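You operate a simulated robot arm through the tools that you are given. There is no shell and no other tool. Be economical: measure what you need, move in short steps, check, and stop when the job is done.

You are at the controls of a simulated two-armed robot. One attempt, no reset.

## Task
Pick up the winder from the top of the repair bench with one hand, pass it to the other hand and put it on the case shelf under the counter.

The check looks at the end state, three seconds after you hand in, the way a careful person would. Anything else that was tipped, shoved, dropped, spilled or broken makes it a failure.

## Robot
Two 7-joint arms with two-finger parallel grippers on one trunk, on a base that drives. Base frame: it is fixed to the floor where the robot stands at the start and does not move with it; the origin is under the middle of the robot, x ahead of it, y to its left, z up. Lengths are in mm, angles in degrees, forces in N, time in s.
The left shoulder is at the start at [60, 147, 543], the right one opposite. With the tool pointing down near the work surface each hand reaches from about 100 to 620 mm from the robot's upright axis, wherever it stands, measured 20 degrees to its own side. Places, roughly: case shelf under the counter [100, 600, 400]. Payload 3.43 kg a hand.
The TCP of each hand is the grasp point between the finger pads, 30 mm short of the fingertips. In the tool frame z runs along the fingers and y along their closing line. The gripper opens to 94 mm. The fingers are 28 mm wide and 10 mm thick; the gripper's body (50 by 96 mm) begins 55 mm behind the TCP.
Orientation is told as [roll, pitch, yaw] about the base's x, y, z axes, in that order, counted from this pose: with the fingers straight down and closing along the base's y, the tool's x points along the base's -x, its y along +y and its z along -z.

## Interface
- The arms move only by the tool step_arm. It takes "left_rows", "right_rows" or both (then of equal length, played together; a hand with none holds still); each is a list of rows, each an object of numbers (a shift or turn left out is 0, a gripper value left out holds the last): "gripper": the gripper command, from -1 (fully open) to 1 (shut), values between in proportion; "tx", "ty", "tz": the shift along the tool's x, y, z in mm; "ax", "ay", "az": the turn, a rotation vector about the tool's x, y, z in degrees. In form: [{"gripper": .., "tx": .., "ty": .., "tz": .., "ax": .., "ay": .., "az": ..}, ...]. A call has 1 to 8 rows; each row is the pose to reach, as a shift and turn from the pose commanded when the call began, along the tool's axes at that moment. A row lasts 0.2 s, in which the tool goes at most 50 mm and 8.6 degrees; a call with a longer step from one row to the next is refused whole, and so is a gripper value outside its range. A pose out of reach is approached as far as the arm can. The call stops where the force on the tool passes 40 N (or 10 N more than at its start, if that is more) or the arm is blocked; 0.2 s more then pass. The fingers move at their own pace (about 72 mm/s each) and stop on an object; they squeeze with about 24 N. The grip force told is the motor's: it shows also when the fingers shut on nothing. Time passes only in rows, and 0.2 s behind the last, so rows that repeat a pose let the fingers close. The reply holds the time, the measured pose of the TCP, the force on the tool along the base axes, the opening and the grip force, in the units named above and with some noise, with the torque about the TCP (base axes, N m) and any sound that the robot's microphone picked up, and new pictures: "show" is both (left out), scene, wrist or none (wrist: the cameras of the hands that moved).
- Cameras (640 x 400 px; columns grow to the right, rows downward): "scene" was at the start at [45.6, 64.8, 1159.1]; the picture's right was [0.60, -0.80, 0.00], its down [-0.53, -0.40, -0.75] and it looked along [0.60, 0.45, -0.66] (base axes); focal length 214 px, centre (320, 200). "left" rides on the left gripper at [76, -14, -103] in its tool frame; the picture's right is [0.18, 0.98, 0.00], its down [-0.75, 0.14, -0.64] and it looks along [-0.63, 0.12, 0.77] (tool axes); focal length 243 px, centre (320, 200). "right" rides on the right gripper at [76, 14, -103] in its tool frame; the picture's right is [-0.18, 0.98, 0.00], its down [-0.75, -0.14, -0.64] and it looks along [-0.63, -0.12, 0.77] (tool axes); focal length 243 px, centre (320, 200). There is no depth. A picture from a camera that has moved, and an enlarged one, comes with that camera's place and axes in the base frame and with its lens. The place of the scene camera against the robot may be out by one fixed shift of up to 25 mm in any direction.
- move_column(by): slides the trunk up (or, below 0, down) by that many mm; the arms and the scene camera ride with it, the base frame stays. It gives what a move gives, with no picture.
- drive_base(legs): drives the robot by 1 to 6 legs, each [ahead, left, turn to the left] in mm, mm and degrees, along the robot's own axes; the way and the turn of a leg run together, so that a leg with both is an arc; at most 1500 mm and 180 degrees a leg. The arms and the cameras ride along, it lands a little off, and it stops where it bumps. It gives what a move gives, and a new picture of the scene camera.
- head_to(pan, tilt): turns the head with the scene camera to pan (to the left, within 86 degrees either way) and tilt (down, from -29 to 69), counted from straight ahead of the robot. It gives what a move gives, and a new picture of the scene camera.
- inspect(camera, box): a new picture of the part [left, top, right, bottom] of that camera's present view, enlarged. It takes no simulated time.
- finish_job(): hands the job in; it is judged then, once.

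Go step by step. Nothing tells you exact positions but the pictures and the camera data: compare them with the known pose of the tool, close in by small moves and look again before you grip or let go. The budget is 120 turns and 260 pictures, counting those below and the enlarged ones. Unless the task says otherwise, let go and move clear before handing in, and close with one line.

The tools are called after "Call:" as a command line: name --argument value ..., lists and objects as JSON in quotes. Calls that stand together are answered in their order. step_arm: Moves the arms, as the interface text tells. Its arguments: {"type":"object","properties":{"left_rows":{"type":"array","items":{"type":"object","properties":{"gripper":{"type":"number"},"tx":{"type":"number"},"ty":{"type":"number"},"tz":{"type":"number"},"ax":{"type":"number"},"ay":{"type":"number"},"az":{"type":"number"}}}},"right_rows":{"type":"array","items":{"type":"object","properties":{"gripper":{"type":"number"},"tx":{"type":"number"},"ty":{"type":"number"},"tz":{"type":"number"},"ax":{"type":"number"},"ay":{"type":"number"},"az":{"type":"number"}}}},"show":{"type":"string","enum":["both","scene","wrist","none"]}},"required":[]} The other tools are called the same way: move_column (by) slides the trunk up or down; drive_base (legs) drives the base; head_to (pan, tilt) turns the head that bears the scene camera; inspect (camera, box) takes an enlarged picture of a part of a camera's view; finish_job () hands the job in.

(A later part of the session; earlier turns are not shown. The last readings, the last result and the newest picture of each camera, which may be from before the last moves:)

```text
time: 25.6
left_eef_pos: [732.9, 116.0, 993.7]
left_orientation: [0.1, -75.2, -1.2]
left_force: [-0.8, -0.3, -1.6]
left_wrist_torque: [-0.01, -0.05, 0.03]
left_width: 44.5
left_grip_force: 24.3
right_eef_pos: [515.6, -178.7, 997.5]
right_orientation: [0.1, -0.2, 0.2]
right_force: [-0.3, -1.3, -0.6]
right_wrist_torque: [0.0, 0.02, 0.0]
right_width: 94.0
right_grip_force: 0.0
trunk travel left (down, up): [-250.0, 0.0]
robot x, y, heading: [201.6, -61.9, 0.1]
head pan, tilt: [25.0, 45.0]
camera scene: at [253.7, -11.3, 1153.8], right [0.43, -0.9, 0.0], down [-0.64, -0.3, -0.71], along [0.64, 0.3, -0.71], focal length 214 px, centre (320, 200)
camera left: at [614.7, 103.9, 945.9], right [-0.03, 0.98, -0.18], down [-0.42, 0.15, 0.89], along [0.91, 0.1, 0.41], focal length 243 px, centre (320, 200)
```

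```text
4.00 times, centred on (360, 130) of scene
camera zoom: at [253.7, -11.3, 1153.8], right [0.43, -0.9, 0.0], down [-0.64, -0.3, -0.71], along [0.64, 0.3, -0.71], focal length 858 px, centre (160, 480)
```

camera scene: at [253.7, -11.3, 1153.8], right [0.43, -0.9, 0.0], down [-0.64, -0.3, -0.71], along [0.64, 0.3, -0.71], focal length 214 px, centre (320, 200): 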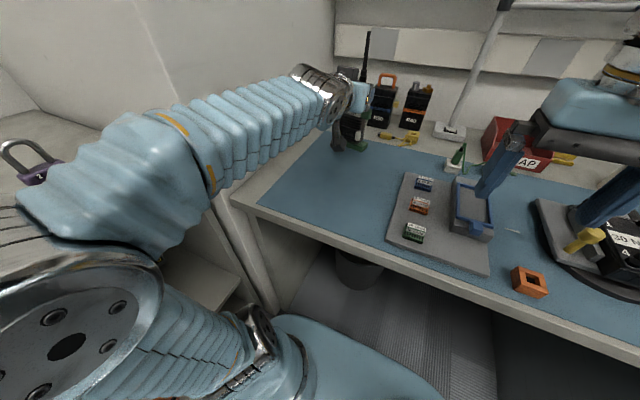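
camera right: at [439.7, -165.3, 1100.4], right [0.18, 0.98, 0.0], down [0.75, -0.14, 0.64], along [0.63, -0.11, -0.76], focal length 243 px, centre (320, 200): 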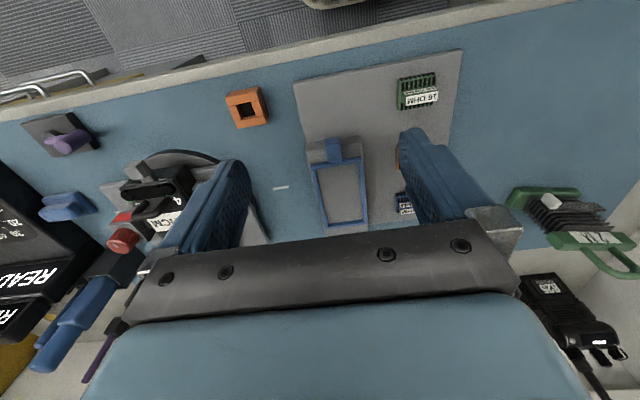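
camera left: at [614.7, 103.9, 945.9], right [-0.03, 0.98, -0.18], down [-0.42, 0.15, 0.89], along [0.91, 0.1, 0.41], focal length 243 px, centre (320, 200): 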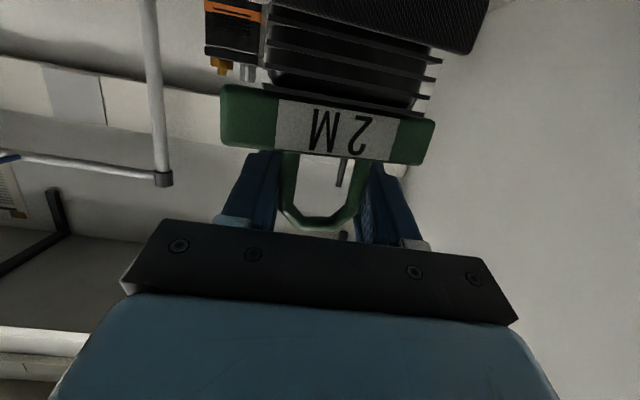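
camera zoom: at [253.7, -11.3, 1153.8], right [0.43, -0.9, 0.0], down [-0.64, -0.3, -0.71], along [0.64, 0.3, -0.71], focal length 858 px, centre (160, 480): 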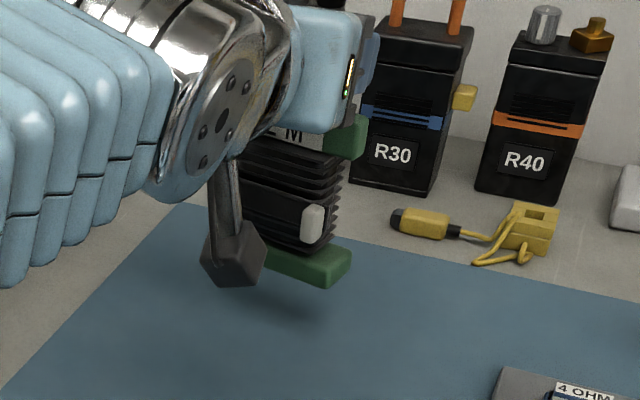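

The winder is up and steady. I'll back away diagonally from the bench, keeping the elbow clear of the counter.

Call:
drive_base --legs '[[-60, -90, 0], [-240, -150, 0]]'

Call:
head_to --pan 75 --tilt 35

```text
time: 28.4
left_eef_pos: [435.3, -127.7, 993.5]
left_orientation: [-0.1, -75.3, -1.5]
left_force: [-0.7, 0.2, -2.0]
left_wrist_torque: [0.03, -0.02, -0.01]
left_width: 45.0
left_grip_force: 24.1
right_eef_pos: [215.4, -420.6, 999.6]
right_orientation: [0.1, -0.3, 0.1]
right_force: [0.9, -0.2, 0.5]
right_wrist_torque: [-0.01, 0.02, 0.0]
right_width: 94.3
right_grip_force: 0.1
trunk travel left (down, up): [-250.0, 0.0]
robot x, y, heading: [-95.9, -298.5, 0.1]
head pan, tilt: [25.0, 45.0]
camera scene: at [-44.6, -251.7, 1153.8], right [0.42, -0.91, 0.0], down [-0.64, -0.3, -0.71], along [0.64, 0.3, -0.71], focal length 214 px, centre (320, 200)
```

scene: 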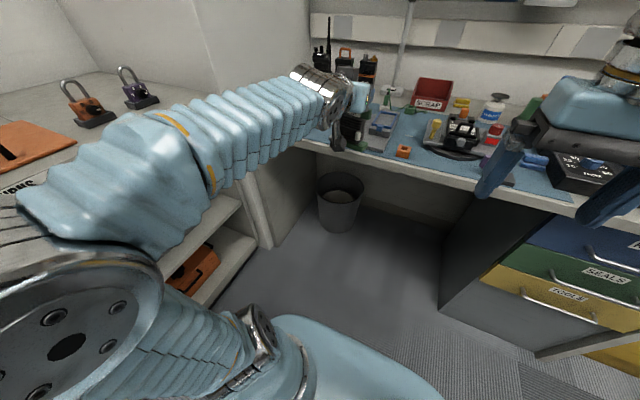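

```text
time: 29.6
left_eef_pos: [435.6, -128.7, 993.6]
left_orientation: [0.0, -75.2, -1.5]
left_force: [0.5, -0.8, -0.4]
left_wrist_torque: [-0.02, -0.03, 0.01]
left_width: 44.7
left_grip_force: 24.1
right_eef_pos: [216.4, -420.2, 997.3]
right_orientation: [0.2, -0.3, 0.1]
right_force: [0.6, 1.5, -0.7]
right_wrist_torque: [0.03, 0.02, -0.02]
right_width: 94.2
right_grip_force: 0.0
trunk travel left (down, up): [-250.0, 0.0]
robot x, y, heading: [-97.2, -298.6, 0.0]
head pan, tilt: [75.0, 35.0]
camera scene: at [-95.5, -201.0, 1168.6], right [0.97, -0.26, 0.0], down [-0.15, -0.55, -0.82], along [0.21, 0.79, -0.57], focal length 214 px, centre (320, 200)
```

scene: 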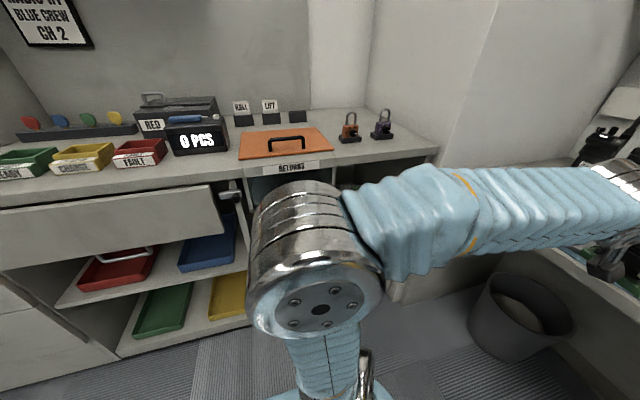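

The padlocks are both fine and the path back is clear. I'll bring the left hand with the winder in front of the robot, turned 45° right. At the same time the right hand turns to point level and 45° left, ready to take the bar by its near end.

Call:
step_arm --left_rows '[{"tx": 6.7, "ty": -25, "tz": -20, "ax": 7, "az": 1.85, "gripper": 1}, {"tx": 13.5, "ty": -51, "tz": -41, "ax": 14, "az": 3.7, "gripper": 1}, {"tx": 20, "ty": -76, "tz": -61, "ax": 21, "az": 5.55, "gripper": 1}, {"tx": 27, "ty": -101, "tz": -81, "ax": 28, "az": 7.4, "gripper": 1}, {"tx": 33.6, "ty": -127, "tz": -101, "ax": 35, "az": 9.25, "gripper": 1}, {"tx": 40.4, "ty": -152, "tz": -122, "ax": 42.1, "az": 11.1, "gripper": 1}, {"tx": 40.4, "ty": -152, "tz": -122, "ax": 42.1, "az": 11.1, "gripper": 1}, {"tx": 40.4, "ty": -152, "tz": -122, "ax": 42.1, "az": 11.1, "gripper": 1}]' --right_rows '[{"ax": -2.93, "ay": -7.07, "az": -2.93, "gripper": -0.3}, {"ax": -5.87, "ay": -14.15, "az": -5.87, "gripper": -0.3}, {"ax": -8.8, "ay": -21.2, "az": -8.8, "gripper": -0.3}, {"ax": -11.7, "ay": -28.3, "az": -11.7, "gripper": -0.3}, {"ax": -14.7, "ay": -35.4, "az": -14.7, "gripper": -0.3}, {"ax": -17.6, "ay": -42.4, "az": -17.6, "gripper": -0.3}, {"ax": -20.5, "ay": -49.5, "az": -20.5, "gripper": -0.3}, {"ax": -23.5, "ay": -56.6, "az": -23.5, "gripper": -0.3}]'

```text
time: 31.4
left_eef_pos: [304.2, -274.5, 984.7]
left_orientation: [-0.1, -75.1, -44.9]
left_force: [0.5, 0.1, -0.1]
left_wrist_torque: [0.0, 0.0, 0.02]
left_width: 0.0
left_grip_force: 24.2
right_eef_pos: [240.2, -400.5, 1000.7]
right_orientation: [16.6, -59.8, 16.4]
right_force: [-0.2, -0.1, 0.0]
right_wrist_torque: [-0.04, -0.01, 0.02]
right_width: 60.9
right_grip_force: 0.1
right hand out of reach, approached as far as the arm can: row 7, 8
trunk travel left (down, up): [-250.0, 0.0]
robot x, y, heading: [-97.4, -299.7, -0.1]
head pan, tilt: [75.0, 35.0]
camera scene: at [-95.7, -201.0, 1168.7], right [0.97, -0.26, 0.0], down [-0.15, -0.55, -0.82], along [0.21, 0.79, -0.57], focal length 214 px, centre (320, 200)
camera right: at [123.5, -451.9, 985.1], right [-0.41, 0.86, 0.3], down [-0.02, -0.34, 0.94], along [0.91, 0.38, 0.16], focal length 243 px, centre (320, 200)
camera left: at [209.6, -200.9, 937.3], right [0.66, 0.73, -0.18], down [-0.2, 0.4, 0.89], along [0.72, -0.56, 0.41], focal length 243 px, centre (320, 200)
```

scene: 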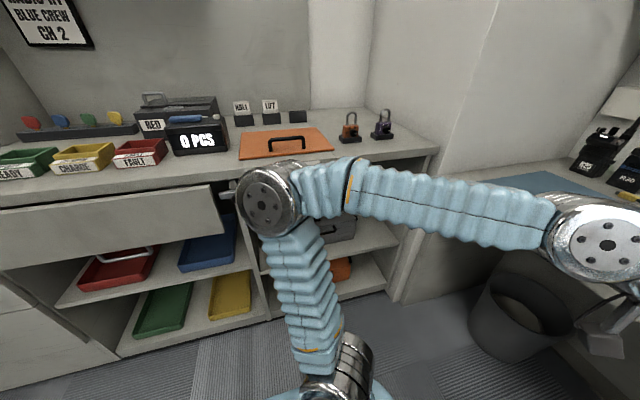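
right: 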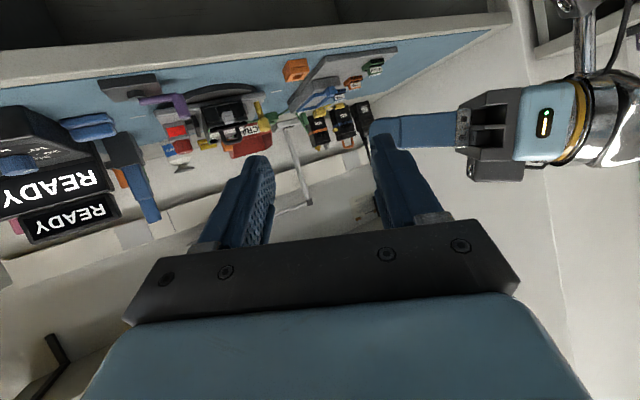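
left: 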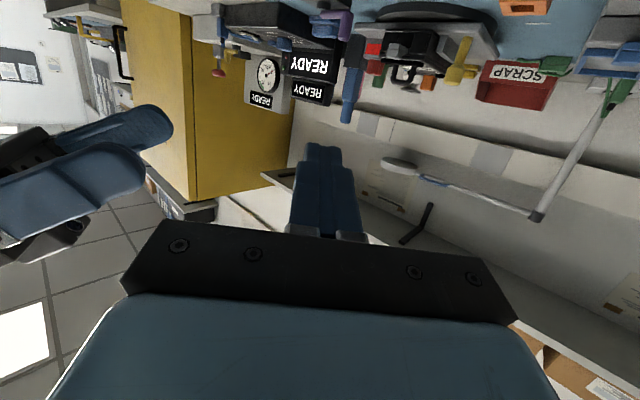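

The left gripper is empty: the winder has slipped out during the turn. I'll stop and find out where it fell.

Call:
head_to --pan 0 --tilt 60

Call:
head_to --pan 30 --tilt 50

```text
time: 32.8
left_eef_pos: [304.3, -275.6, 985.9]
left_orientation: [0.0, -75.2, -44.9]
left_force: [0.2, -0.4, 0.1]
left_wrist_torque: [0.0, -0.04, 0.02]
left_width: 0.4
left_grip_force: 23.5
right_eef_pos: [239.9, -400.7, 1000.2]
right_orientation: [16.6, -59.6, 16.5]
right_force: [0.1, 0.5, 0.9]
right_wrist_torque: [0.01, 0.04, -0.03]
right_width: 61.1
right_grip_force: 0.0
trunk travel left (down, up): [-250.0, 0.0]
robot x, y, heading: [-94.7, -298.4, 0.1]
head pan, tilt: [0.0, 60.0]
camera scene: at [-51.9, -286.1, 1134.4], right [0.0, -1.0, 0.0], down [-0.87, 0.0, -0.5], along [0.5, 0.0, -0.87], focal length 214 px, centre (320, 200)
```

scene: 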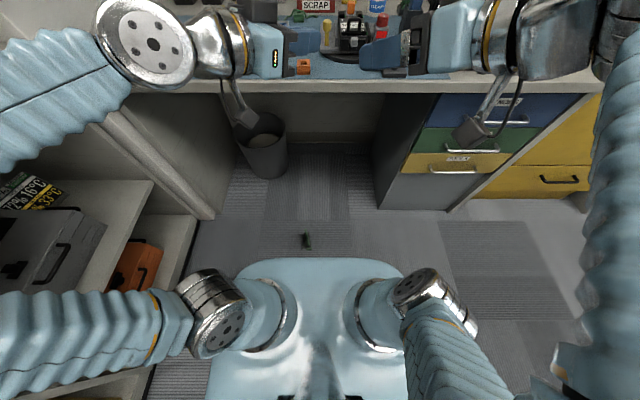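

```text
time: 33.8
left_eef_pos: [303.8, -275.0, 984.5]
left_orientation: [-0.1, -75.3, -45.0]
left_force: [-0.2, -0.1, -0.4]
left_wrist_torque: [-0.02, -0.01, 0.0]
left_width: 0.2
left_grip_force: 24.2
right_eef_pos: [240.0, -401.3, 998.3]
right_orientation: [16.7, -59.7, 16.4]
right_force: [0.1, -0.5, 1.0]
right_wrist_torque: [0.02, 0.0, -0.02]
right_width: 61.1
right_grip_force: 0.1
trunk travel left (down, up): [-250.0, 0.0]
robot x, y, heading: [-98.8, -299.6, 0.0]
head pan, tilt: [30.0, 50.0]
camera scene: at [-51.8, -247.7, 1146.9], right [0.5, -0.87, 0.0], down [-0.66, -0.38, -0.64], along [0.56, 0.32, -0.77], focal length 214 px, centre (320, 200)
```

scene: 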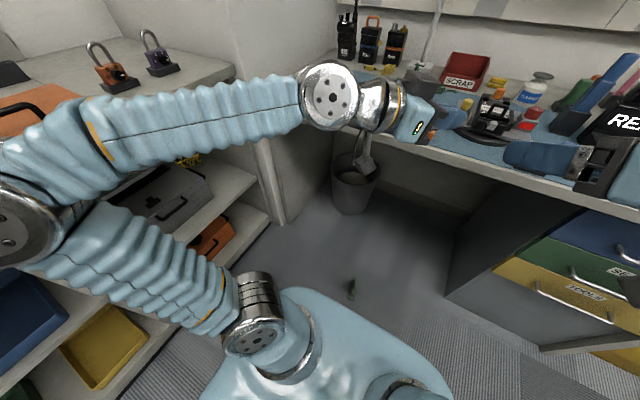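

Call:
inspect --camera "scene" --box '[320, 265, 384, 305]'

Call:
head_to --pan 0 --tilt 62

Call:
inspect --camera "scene" --box '[276, 206, 340, 246]'

```text
10.00 times, centred on (352, 285) of scene
camera zoom: at [-51.8, -247.7, 1146.9], right [0.5, -0.87, 0.0], down [-0.66, -0.38, -0.64], along [0.56, 0.32, -0.77], focal length 2145 px, centre (0, -650)
```

zoom: 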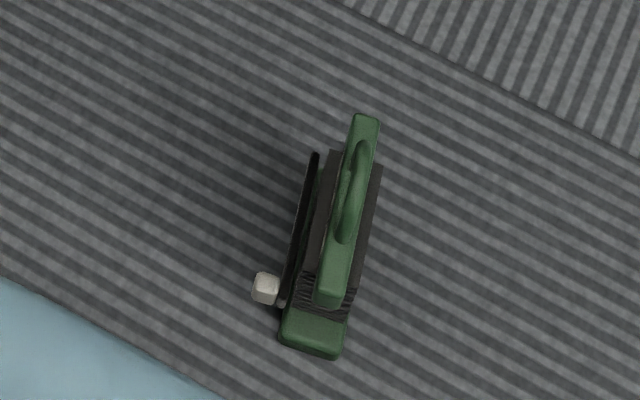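

```text
time: 34.7
left_eef_pos: [303.9, -275.3, 985.3]
left_orientation: [-0.1, -75.1, -44.9]
left_force: [0.5, -0.3, 0.0]
left_wrist_torque: [-0.02, -0.02, 0.01]
left_width: 0.0
left_grip_force: 23.7
right_eef_pos: [239.9, -400.7, 1000.4]
right_orientation: [16.7, -59.5, 16.5]
right_force: [-0.3, 0.0, 0.3]
right_wrist_torque: [-0.02, 0.02, 0.0]
right_width: 61.0
right_grip_force: 0.0
trunk travel left (down, up): [-250.0, 0.0]
robot x, y, heading: [-97.5, -300.8, -0.1]
head pan, tilt: [0.0, 62.0]
camera scene: at [-54.2, -286.1, 1132.1], right [0.0, -1.0, 0.0], down [-0.88, 0.0, -0.47], along [0.47, 0.0, -0.88], focal length 214 px, centre (320, 200)
```

scene: 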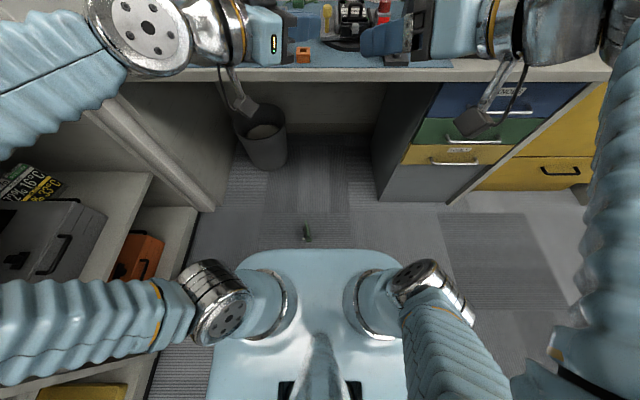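

```text
10.00 times, centred on (308, 226) of scene
camera zoom: at [-54.2, -286.1, 1132.1], right [0.0, -1.0, 0.0], down [-0.88, 0.0, -0.47], along [0.47, 0.0, -0.88], focal length 2145 px, centre (440, -60)
```

zoom: 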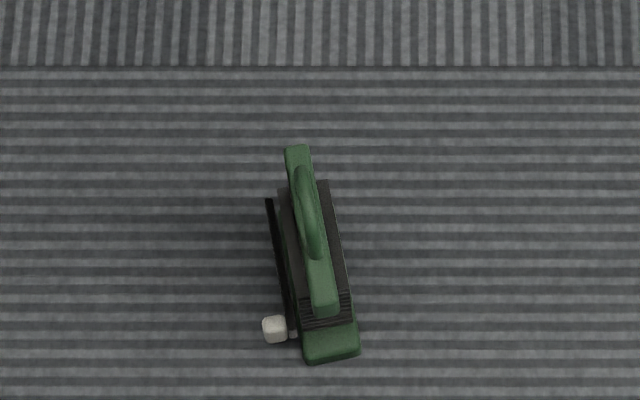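

The winder landed standing upright on the floor at about (321, -222), its bar running nearly along x, and it looks intact. I need a bit more room in front of the base to pick it up, so I'll check behind me on both sides.

Call:
head_to --pan -86 --tilt 40

Call:
head_to --pan 86 --tilt 40

```text
time: 36.3
left_eef_pos: [302.9, -274.4, 985.3]
left_orientation: [-0.2, -75.2, -44.9]
left_force: [0.3, 0.2, 0.0]
left_wrist_torque: [0.03, -0.03, 0.0]
left_width: 0.0
left_grip_force: 23.9
right_eef_pos: [239.8, -400.1, 1000.6]
right_orientation: [16.7, -59.6, 16.3]
right_force: [-0.5, 0.2, 0.2]
right_wrist_torque: [0.0, 0.01, 0.02]
right_width: 60.6
right_grip_force: 0.1
trunk travel left (down, up): [-250.0, 0.0]
robot x, y, heading: [-96.4, -303.8, 0.1]
head pan, tilt: [-85.9, 40.0]
camera scene: at [-112.5, -370.9, 1161.1], right [-1.0, -0.07, 0.0], down [-0.05, 0.64, -0.77], along [0.05, -0.76, -0.64], focal length 214 px, centre (320, 200)
```

scene: 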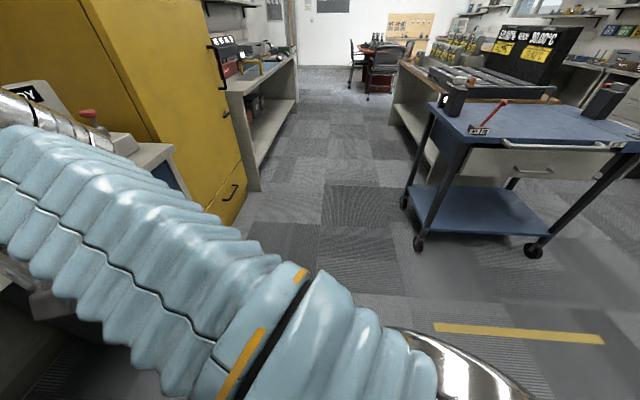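

```text
time: 38.9
left_eef_pos: [302.9, -275.5, 985.6]
left_orientation: [-0.1, -75.1, -44.8]
left_force: [-0.7, -0.2, -0.9]
left_wrist_torque: [-0.04, 0.04, 0.01]
left_width: 0.0
left_grip_force: 24.0
right_eef_pos: [238.2, -399.7, 1000.4]
right_orientation: [16.7, -59.5, 16.4]
right_force: [0.6, -0.5, 0.3]
right_wrist_torque: [0.0, 0.01, 0.0]
right_width: 61.2
right_grip_force: 0.1
trunk travel left (down, up): [-250.0, 0.0]
robot x, y, heading: [-96.9, -301.6, -0.0]
head pan, tilt: [85.9, 40.0]
camera scene: at [-112.5, -201.3, 1161.1], right [1.0, -0.07, 0.0], down [-0.05, -0.64, -0.77], along [0.05, 0.76, -0.64], focal length 214 px, centre (320, 200)
```

scene: 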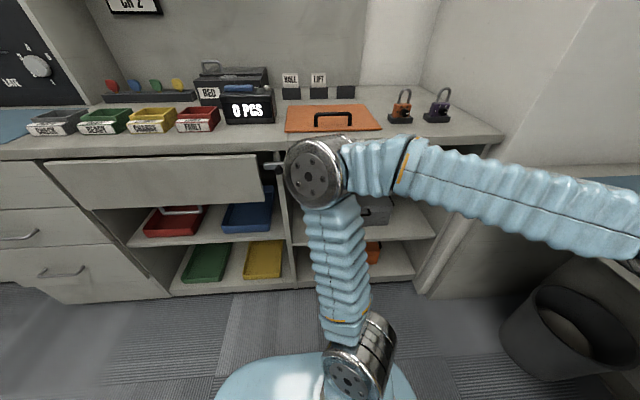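

The floor behind is free, so I'll back off 100 mm. Then I'll bring the left hand back to pointing down while opening it.

Call:
drive_base --legs '[[-100, 0, 0]]'

Call:
step_arm --left_rows '[{"tx": 17, "ty": 5.3, "tz": -1, "ax": -3.37, "ay": 6.2, "az": -4.4, "gripper": -1}, {"tx": 34, "ty": 10.6, "tz": -2, "ax": -6.75, "ay": 12.4, "az": -8.8}, {"tx": 51, "ty": 16, "tz": -3, "ax": -10.1, "ay": 18.6, "az": -13.2}, {"tx": 68, "ty": 21, "tz": -3.6, "ax": -13.5, "ay": 24.8, "az": -17.6}, {"tx": 85, "ty": 26.5, "tz": -4.5, "ax": -16.9, "ay": 31.0, "az": -22}, {"tx": 102, "ty": 32, "tz": -5.4, "ax": -20.2, "ay": 37.2, "az": -26.4}, {"tx": 119, "ty": 37, "tz": -6.3, "ax": -23.6, "ay": 43.4, "az": -30.8}, {"tx": 136.6, "ty": 42.4, "tz": -7.2, "ax": -27, "ay": 49.6, "az": -35.2}]' --show "none"

Call:
step_arm --left_rows '[{"ax": -3.37, "ay": 6.2, "az": -4.4}, {"ax": -6.75, "ay": 12.4, "az": -8.8}, {"ax": -10.1, "ay": 18.7, "az": -13.2}, {"ax": -10.1, "ay": 18.7, "az": -13.2}]' --show "wrist"

Call:
head_to --pan 0 --tilt 50

```text
time: 40.1
left_eef_pos: [202.6, -273.6, 985.4]
left_orientation: [-0.1, -75.2, -44.8]
left_force: [-0.4, -0.4, -0.5]
left_wrist_torque: [-0.03, -0.02, -0.01]
left_width: 0.1
left_grip_force: 24.5
right_eef_pos: [140.4, -401.5, 999.5]
right_orientation: [16.8, -59.6, 16.4]
right_force: [1.0, -0.6, 0.3]
right_wrist_torque: [0.02, 0.02, -0.01]
right_width: 61.0
right_grip_force: 0.1
trunk travel left (down, up): [-250.0, 0.0]
robot x, y, heading: [-196.1, -301.3, -0.1]
head pan, tilt: [85.9, 40.0]
camera scene: at [-212.7, -201.3, 1161.1], right [1.0, -0.07, 0.0], down [-0.05, -0.64, -0.77], along [0.05, 0.76, -0.64], focal length 214 px, centre (320, 200)
```

scene: 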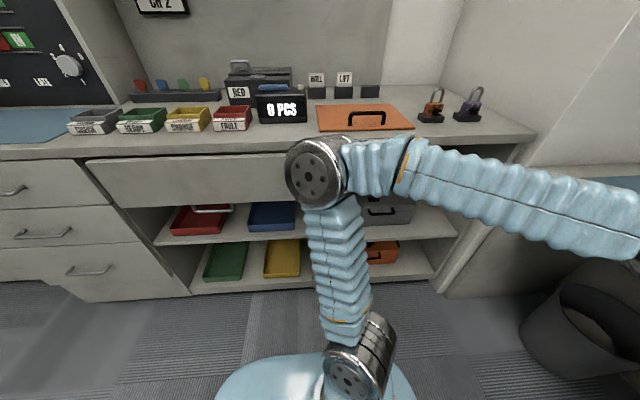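

```text
time: 41.9
left_eef_pos: [203.1, -214.9, 855.5]
left_orientation: [-8.4, -19.8, 0.2]
left_force: [0.6, -0.3, 0.4]
left_wrist_torque: [0.02, -0.01, 0.0]
left_width: 94.2
left_grip_force: 0.1
right_eef_pos: [138.0, -400.6, 1000.0]
right_orientation: [16.7, -59.6, 16.3]
right_force: [-0.6, -0.6, 0.1]
right_wrist_torque: [-0.01, -0.04, -0.04]
right_width: 61.3
right_grip_force: 0.0
trunk travel left (down, up): [-250.0, 0.0]
robot x, y, heading: [-196.3, -296.1, -0.0]
head pan, tilt: [85.9, 40.0]
```

```text
time: 42.9
left_eef_pos: [204.4, -215.3, 855.0]
left_orientation: [-0.2, 0.0, 12.1]
left_force: [0.1, 0.4, -0.5]
left_wrist_torque: [-0.03, 0.0, -0.01]
left_width: 93.9
left_grip_force: 0.0
right_eef_pos: [139.1, -401.5, 999.0]
right_orientation: [16.6, -59.6, 16.4]
right_force: [0.3, -0.6, 0.1]
right_wrist_torque: [-0.01, -0.01, -0.03]
right_width: 60.9
right_grip_force: 0.0
trunk travel left (down, up): [-250.0, 0.0]
robot x, y, heading: [-197.5, -300.5, -0.0]
head pan, tilt: [85.9, 40.0]
camera left: at [132.2, -244.3, 957.0], right [-0.39, 0.92, 0.0], down [0.71, 0.3, 0.64], along [0.59, 0.25, -0.77], focal length 243 px, centre (320, 200)
```

left: 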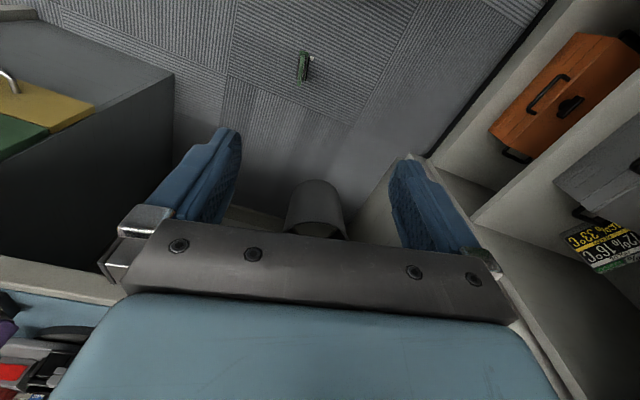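

```text
time: 44.5
left_eef_pos: [204.4, -215.1, 854.3]
left_orientation: [-0.3, -0.1, 12.1]
left_force: [0.6, 0.1, -1.2]
left_wrist_torque: [-0.01, -0.02, -0.01]
left_width: 94.0
left_grip_force: 0.0
right_eef_pos: [138.5, -401.4, 999.6]
right_orientation: [16.8, -59.6, 16.4]
right_force: [0.3, -1.0, 0.3]
right_wrist_torque: [0.04, 0.02, -0.04]
right_width: 61.2
right_grip_force: 0.0
trunk travel left (down, up): [-250.0, 0.0]
robot x, y, heading: [-199.3, -300.8, 0.2]
head pan, tilt: [0.0, 50.0]
camera scene: at [-141.8, -286.1, 1146.9], right [0.0, -1.0, 0.0], down [-0.77, 0.0, -0.64], along [0.64, 0.0, -0.77], focal length 214 px, centre (320, 200)
```

scene: 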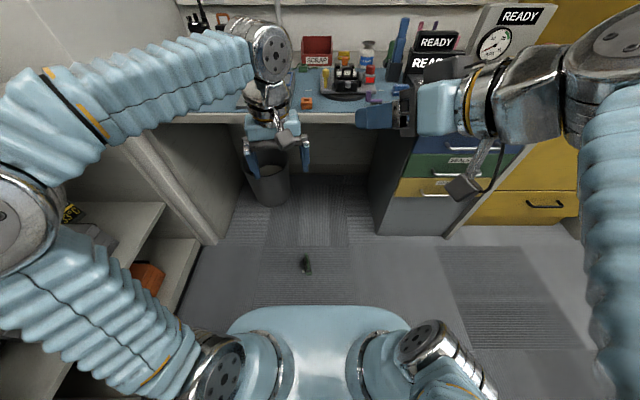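

The left wrist camera puts the winder at about (307, -225), in line with the hand. I'll lower the trunk, then bring the hand over it.

Call:
move_column --by -250

Call:
step_arm --left_rows '[{"tx": -15, "tz": 35}, {"tx": -30, "tz": 75}, {"tx": -45, "tz": 115}, {"tx": -58, "tz": 155}, {"tx": -68, "tz": 195}, {"tx": -72, "tz": 235}, {"tx": -72, "tz": 270}, {"tx": -72, "tz": 270}]'

```text
time: 47.1
left_eef_pos: [203.2, -214.5, 604.6]
left_orientation: [-0.3, -0.1, 12.1]
left_force: [0.6, -0.6, -0.6]
left_wrist_torque: [-0.01, 0.0, 0.0]
left_width: 93.8
left_grip_force: 0.1
right_eef_pos: [139.9, -400.2, 748.7]
right_orientation: [16.7, -59.6, 16.5]
right_force: [0.7, 0.1, 0.2]
right_wrist_torque: [0.03, 0.02, 0.03]
right_width: 61.2
right_grip_force: 0.1
trunk travel left (down, up): [0.0, 250.0]
robot x, y, heading: [-197.8, -301.4, 0.1]
head pan, tilt: [0.0, 50.0]
```

```text
time: 48.9
left_eef_pos: [274.3, -201.5, 335.2]
left_orientation: [-0.2, 0.0, 12.0]
left_force: [0.1, 0.6, -0.6]
left_wrist_torque: [0.02, -0.01, -0.01]
left_width: 94.1
left_grip_force: 0.1
right_eef_pos: [138.6, -401.5, 749.6]
right_orientation: [16.7, -59.6, 16.4]
right_force: [0.2, 0.4, -0.6]
right_wrist_torque: [-0.05, -0.01, -0.03]
right_width: 61.2
right_grip_force: 0.1
trunk travel left (down, up): [0.0, 250.0]
robot x, y, heading: [-199.0, -300.5, -0.1]
head pan, tilt: [0.0, 50.0]
camera scene: at [-141.9, -286.1, 896.9], right [0.0, -1.0, 0.0], down [-0.77, 0.0, -0.64], along [0.64, 0.0, -0.77], focal length 214 px, centre (320, 200)
camera left: at [202.2, -229.1, 437.6], right [-0.39, 0.92, -0.01], down [0.71, 0.3, 0.64], along [0.59, 0.24, -0.77], focal length 243 px, centre (320, 200)
```

scene: 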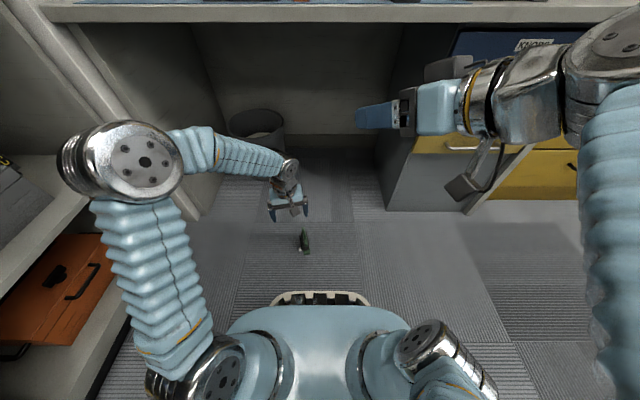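
left: 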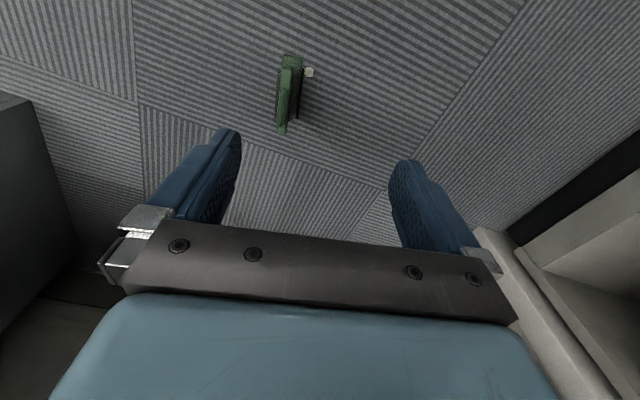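

Call:
inspect --camera "left" --box '[240, 40, 352, 150]'

```text
3.64 times, centred on (296, 95) of left
camera zoom: at [202.2, -229.1, 437.6], right [-0.39, 0.92, -0.01], down [0.71, 0.3, 0.64], along [0.59, 0.24, -0.77], focal length 882 px, centre (407, 582)
```

zoom: 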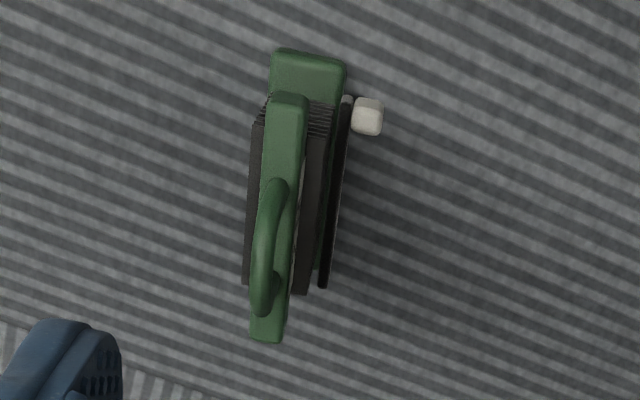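

The winder's bar centre is at about (319, -234), turned 12°, matching the hand. The bar is thinner (about 18 mm) than the spool below it, so I'll grip the bar's flat faces on its far half and leave the near end for the right hand. I'll go above it first.

Call:
step_arm --left_rows '[{"tx": -15, "ty": -15, "tz": 20}, {"tx": -30, "ty": -30, "tz": 45}, {"tx": -50, "ty": -41, "tz": 75}, {"tx": -57.4, "ty": -41.3, "tz": 105}, {"tx": -57.4, "ty": -41.3, "tz": 120}, {"tx": -57.4, "ty": -41.3, "tz": 120}]'

Call:
inspect --camera "left" --box '[200, 60, 440, 260]'

Call:
inspect --camera "scene" --box '[260, 180, 350, 260]'

```text
time: 50.3
left_eef_pos: [341.7, -230.6, 217.6]
left_orientation: [-0.2, 0.0, 12.1]
left_force: [-0.1, -0.6, -0.8]
left_wrist_torque: [-0.02, -0.01, -0.01]
left_width: 94.0
left_grip_force: 0.1
right_eef_pos: [139.8, -400.6, 749.9]
right_orientation: [16.7, -59.5, 16.4]
right_force: [0.7, 0.5, -0.9]
right_wrist_torque: [0.02, 0.03, -0.02]
right_width: 61.1
right_grip_force: 0.1
trunk travel left (down, up): [0.0, 250.0]
robot x, y, heading: [-198.8, -301.8, 0.2]
head pan, tilt: [0.0, 50.0]
camera scene: at [-141.9, -286.1, 896.9], right [0.0, -1.0, 0.0], down [-0.77, 0.0, -0.64], along [0.64, 0.0, -0.77], focal length 214 px, centre (320, 200)
camera left: at [268.3, -259.8, 318.7], right [-0.39, 0.92, 0.0], down [0.71, 0.3, 0.64], along [0.59, 0.24, -0.77], focal length 243 px, centre (320, 200)
```

scene: 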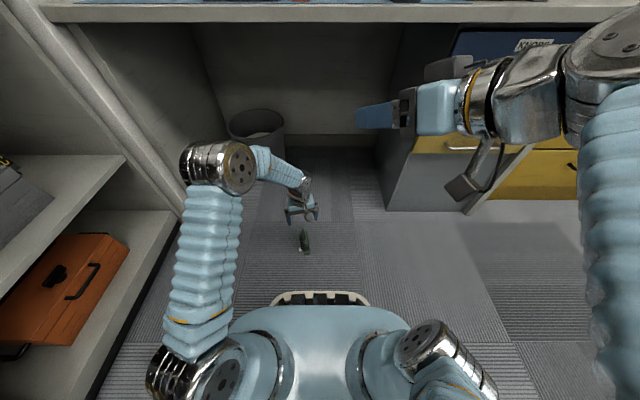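
left: 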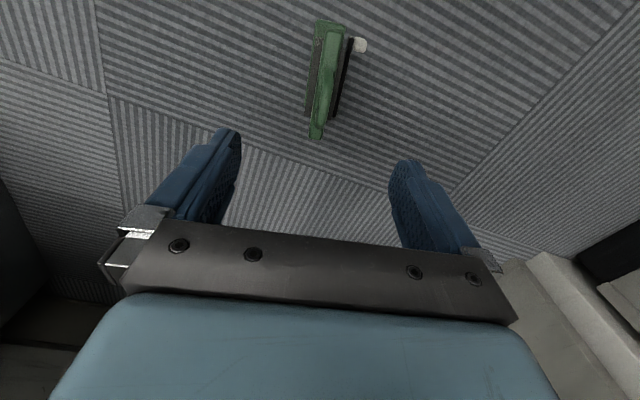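

```text
2.00 times, centred on (320, 160) of left
camera zoom: at [268.3, -259.8, 318.7], right [-0.39, 0.92, 0.0], down [0.71, 0.3, 0.64], along [0.59, 0.24, -0.77], focal length 485 px, centre (320, 280)
```

zoom: 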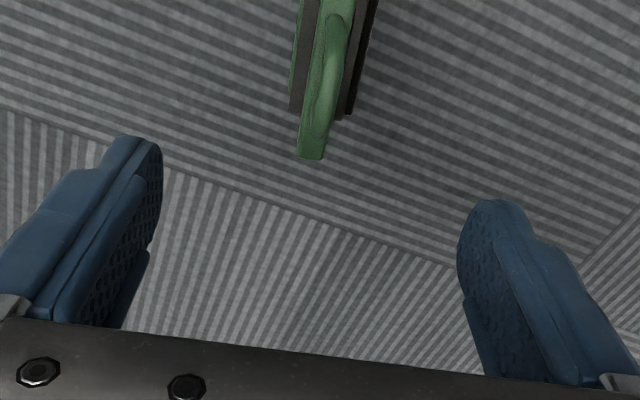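

```text
5.00 times, centred on (305, 220) of scene
camera zoom: at [-141.9, -286.1, 896.9], right [0.0, -1.0, 0.0], down [-0.77, 0.0, -0.64], along [0.64, 0.0, -0.77], focal length 1072 px, centre (395, 100)
```

zoom: 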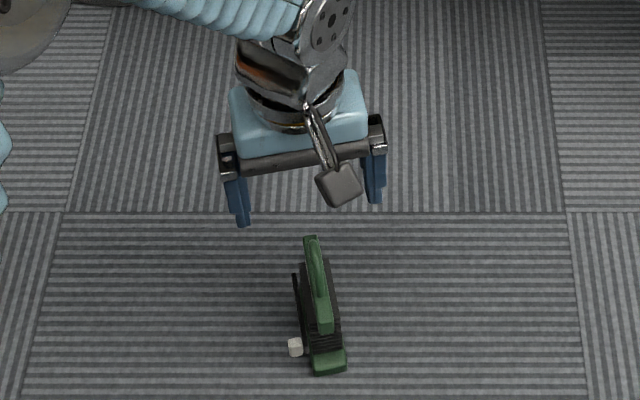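

The bar top is about 100 mm above the floor, centred at about (321, -234). The hand is over its far half, so I'll descend with the fingers open and check.

Call:
step_arm --left_rows '[{"tz": 30}, {"tz": 60}, {"tz": 85}, {"tz": 97}, {"tz": 97}]'

Call:
inspect --camera "scene" --box '[260, 180, 350, 260]'

```text
time: 51.5
left_eef_pos: [339.2, -232.1, 117.9]
left_orientation: [-0.2, -0.1, 12.2]
left_force: [0.1, 0.0, -0.6]
left_wrist_torque: [-0.03, 0.0, 0.01]
left_width: 94.2
left_grip_force: 0.0
right_eef_pos: [138.8, -401.0, 749.8]
right_orientation: [16.7, -59.7, 16.3]
right_force: [1.4, -0.4, 0.6]
right_wrist_torque: [0.04, 0.0, -0.02]
right_width: 61.1
right_grip_force: 0.0
trunk travel left (down, up): [0.0, 250.0]
robot x, y, heading: [-197.6, -304.1, -0.0]
head pan, tilt: [0.0, 50.0]
camera scene: at [-141.8, -286.1, 896.9], right [0.0, -1.0, 0.0], down [-0.77, 0.0, -0.64], along [0.64, 0.0, -0.77], focal length 214 px, centre (320, 200)
camera left: at [268.8, -260.8, 220.9], right [-0.39, 0.92, -0.01], down [0.71, 0.3, 0.64], along [0.59, 0.24, -0.77], focal length 243 px, centre (320, 200)
```

scene: 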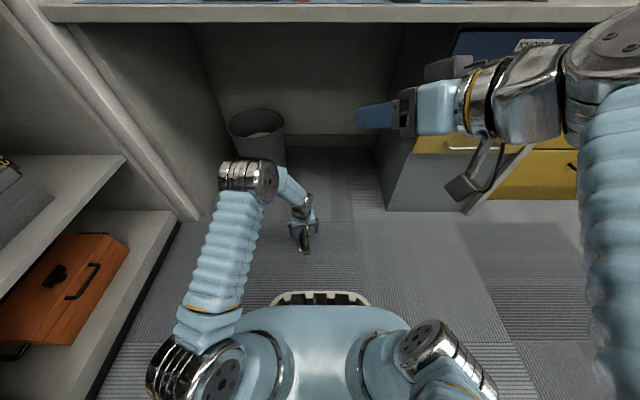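
left: 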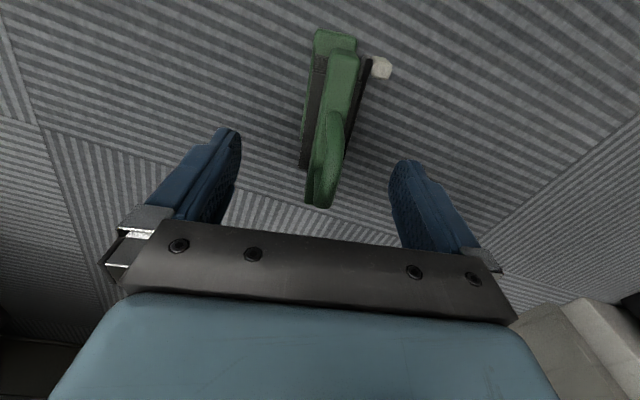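

```text
5.00 times, centred on (305, 220) of scene
camera zoom: at [-141.8, -286.1, 896.9], right [0.0, -1.0, 0.0], down [-0.77, 0.0, -0.64], along [0.64, 0.0, -0.77], focal length 1072 px, centre (395, 100)
```

zoom: 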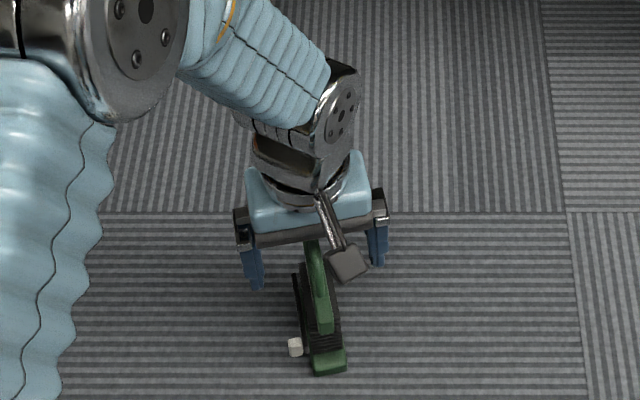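

Everything lines up. I'll go down 6 mm more and close on the bar.

Call:
step_arm --left_rows '[{"tz": 6}, {"tz": 6, "gripper": 1}, {"tz": 6, "gripper": 1}, {"tz": 6, "gripper": 1}, {"tz": 6, "gripper": 1}, {"tz": 6, "gripper": 1}]'

Call:
inspect --camera "scene" --box '[270, 200, 342, 260]'

```text
time: 52.9
left_eef_pos: [339.9, -232.6, 112.9]
left_orientation: [-0.3, -0.1, 12.1]
left_force: [-0.2, 1.0, -0.5]
left_wrist_torque: [0.02, -0.07, -0.03]
left_width: 13.5
left_grip_force: 23.7
right_eef_pos: [139.9, -401.0, 749.6]
right_orientation: [16.7, -59.6, 16.5]
right_force: [0.2, 0.6, 0.6]
right_wrist_torque: [0.03, 0.04, 0.01]
right_width: 61.2
right_grip_force: 0.0
trunk travel left (down, up): [0.0, 250.0]
robot x, y, heading: [-197.6, -302.0, -0.1]
head pan, tilt: [0.0, 50.0]
camera scene: at [-141.8, -286.1, 896.9], right [0.0, -1.0, 0.0], down [-0.77, 0.0, -0.64], along [0.64, 0.0, -0.77], focal length 214 px, centre (320, 200)
camera left: at [269.0, -260.9, 214.4], right [-0.39, 0.92, 0.0], down [0.71, 0.3, 0.64], along [0.59, 0.24, -0.77], focal length 243 px, centre (320, 200)
```

scene: 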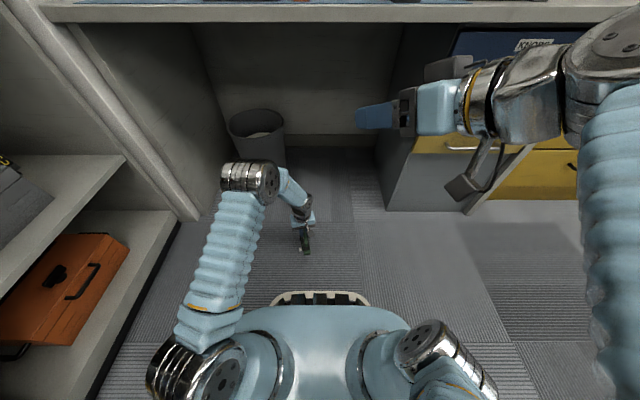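
left: 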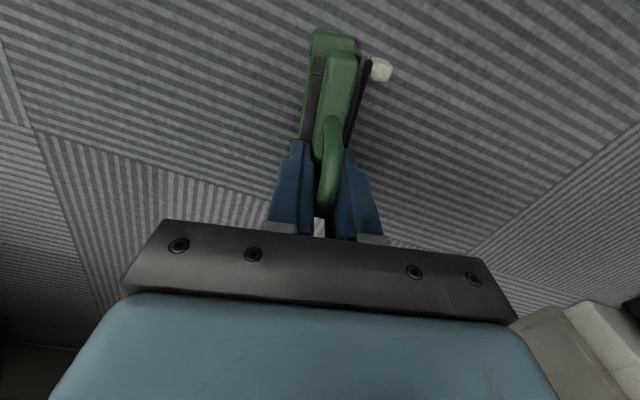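

```text
6.67 times, centred on (306, 230) of scene
camera zoom: at [-141.8, -286.1, 896.9], right [0.0, -1.0, 0.0], down [-0.77, 0.0, -0.64], along [0.64, 0.0, -0.77], focal length 1430 px, centre (413, 0)
```

zoom: 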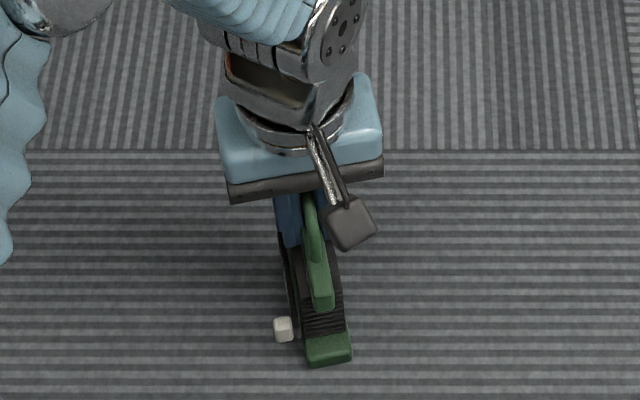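

The fingers hold 13.5 mm, plausibly the bar. I'll lift very gently and check.

Call:
step_arm --left_rows '[{"tz": -3, "gripper": 1}, {"tz": -6, "gripper": 1}, {"tz": -10, "gripper": 1}, {"tz": -15, "gripper": 1}, {"tz": -20, "gripper": 1}, {"tz": -25, "gripper": 1}, {"tz": -25, "gripper": 1}]' --show "wrist"

Call:
inspect --camera "left" --box '[240, 0, 432, 240]'

Call:
inspect --camera "scene" --box '[270, 200, 342, 260]'

```text
time: 54.5
left_eef_pos: [339.7, -228.0, 136.5]
left_orientation: [-0.2, -0.2, 12.0]
left_force: [-0.2, 0.1, -2.1]
left_wrist_torque: [0.03, 0.02, -0.01]
left_width: 13.6
left_grip_force: 23.5
right_eef_pos: [139.4, -400.9, 749.0]
right_orientation: [16.7, -59.6, 16.4]
right_force: [-1.1, 1.2, 0.0]
right_wrist_torque: [-0.01, 0.01, -0.01]
right_width: 61.1
right_grip_force: 0.0
trunk travel left (down, up): [0.0, 250.0]
robot x, y, heading: [-192.8, -299.0, 0.1]
head pan, tilt: [0.0, 50.0]
camera left: at [268.8, -259.0, 239.0], right [-0.39, 0.92, 0.0], down [0.71, 0.3, 0.64], along [0.59, 0.24, -0.77], focal length 243 px, centre (320, 200)
```

left: 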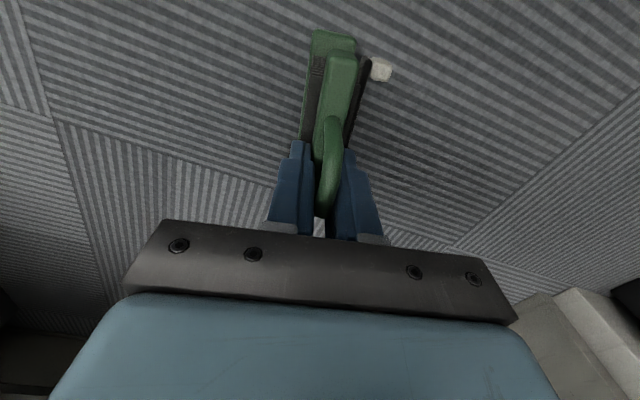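

```text
1.67 times, centred on (336, 120) of left
camera zoom: at [268.8, -259.0, 239.0], right [-0.39, 0.92, 0.0], down [0.71, 0.3, 0.64], along [0.59, 0.24, -0.77], focal length 404 px, centre (293, 333)
```

zoom: 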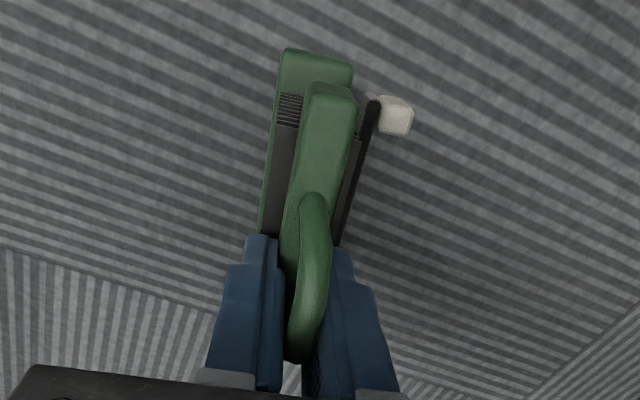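

```text
6.67 times, centred on (306, 230) of scene
camera zoom: at [-141.8, -286.1, 896.9], right [0.0, -1.0, 0.0], down [-0.77, 0.0, -0.64], along [0.64, 0.0, -0.77], focal length 1430 px, centre (413, 0)
```

zoom: 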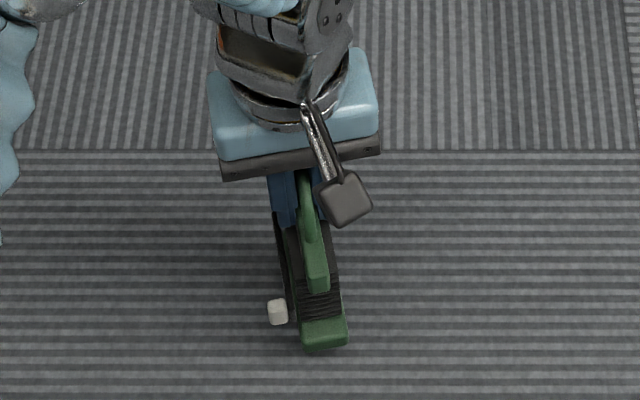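

It holds firmly and level. I'll raise it slowly to about 500 mm and draw it in.

Call:
step_arm --left_rows '[{"tz": -8}, {"tz": -20}, {"tz": -35}, {"tz": -50}, {"tx": 2, "ty": -1, "tz": -66}, {"tx": 5, "ty": -2, "tz": -82}, {"tx": 9, "ty": -4, "tz": -98}, {"tx": 13, "ty": -6, "tz": -110}]' --show "none"

Call:
step_arm --left_rows '[{"tx": 5, "ty": -2, "tz": -15}, {"tx": 10, "ty": -4, "tz": -31}, {"tx": 16, "ty": -6, "tz": -47}, {"tx": 22, "ty": -8, "tz": -63}, {"tx": 28, "ty": -10, "tz": -79}, {"tx": 34, "ty": -12, "tz": -95}, {"tx": 40, "ty": -14, "tz": -111}, {"tx": 45, "ty": -15, "tz": -125}]' --show "none"

Call:
step_arm --left_rows '[{"tx": 5, "ty": -2, "tz": -15}, {"tx": 10, "ty": -4, "tz": -31}, {"tx": 16, "ty": -6, "tz": -47}, {"tx": 22, "ty": -8, "tz": -63}, {"tx": 28, "ty": -10, "tz": -79}, {"tx": 34, "ty": -11, "tz": -95}, {"tx": 37, "ty": -12, "tz": -112}, {"tx": 38, "ty": -12, "tz": -125}]' --show "both"

```text
time: 56.3
left_eef_pos: [328.2, -239.1, 247.5]
left_orientation: [-0.4, 0.0, 12.1]
left_force: [0.4, -0.7, -1.3]
left_wrist_torque: [0.0, -0.02, 0.01]
left_width: 13.5
left_grip_force: 24.1
right_eef_pos: [138.5, -400.2, 749.6]
right_orientation: [16.7, -59.6, 16.4]
right_force: [-0.8, 0.5, 0.1]
right_wrist_torque: [-0.03, -0.01, -0.03]
right_width: 61.1
right_grip_force: 0.0
trunk travel left (down, up): [0.0, 250.0]
robot x, y, heading: [-194.3, -299.1, 0.1]
head pan, tilt: [0.0, 50.0]
```

```text
time: 58.1
left_eef_pos: [286.2, -262.7, 373.3]
left_orientation: [-0.2, 0.0, 12.1]
left_force: [0.1, 0.8, -2.2]
left_wrist_torque: [0.04, -0.01, 0.02]
left_width: 13.4
left_grip_force: 23.7
right_eef_pos: [138.0, -400.0, 749.7]
right_orientation: [16.7, -59.6, 16.4]
right_force: [0.1, 0.0, 0.4]
right_wrist_torque: [0.01, 0.01, 0.03]
right_width: 61.1
right_grip_force: 0.0
trunk travel left (down, up): [0.0, 250.0]
robot x, y, heading: [-197.4, -302.4, -0.3]
head pan, tilt: [0.0, 50.0]
```

```text
time: 59.9
left_eef_pos: [252.1, -281.4, 497.6]
left_orientation: [-0.3, 0.0, 12.0]
left_force: [0.1, -0.4, -0.9]
left_wrist_torque: [-0.01, 0.01, 0.0]
left_width: 13.3
left_grip_force: 24.0
right_eef_pos: [140.0, -401.4, 749.8]
right_orientation: [16.6, -59.6, 16.4]
right_force: [0.5, 0.0, 0.9]
right_wrist_torque: [0.01, -0.02, -0.05]
right_width: 61.0
right_grip_force: 0.0
trunk travel left (down, up): [0.0, 250.0]
robot x, y, heading: [-194.7, -300.8, -0.1]
head pan, tilt: [0.0, 50.0]
camera scene: at [-141.8, -286.1, 896.9], right [0.0, -1.0, 0.0], down [-0.77, 0.0, -0.64], along [0.64, 0.0, -0.77], focal length 214 px, centre (320, 200)
camera left: at [179.9, -311.3, 600.0], right [-0.39, 0.92, 0.0], down [0.71, 0.3, 0.64], along [0.59, 0.24, -0.77], focal length 243 px, centre (320, 200)
```

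scene: 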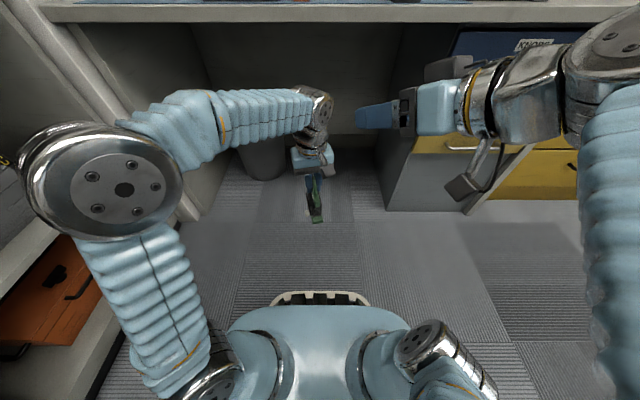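
left: 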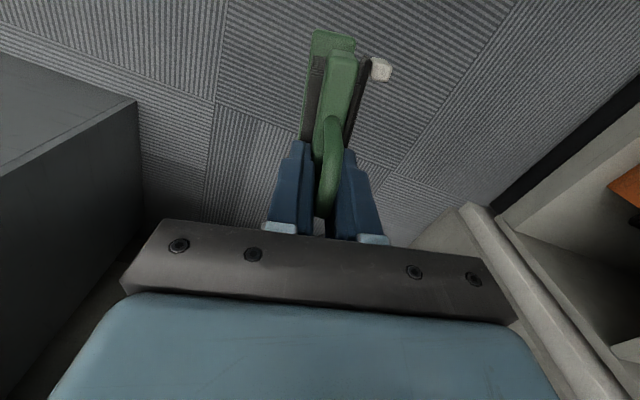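

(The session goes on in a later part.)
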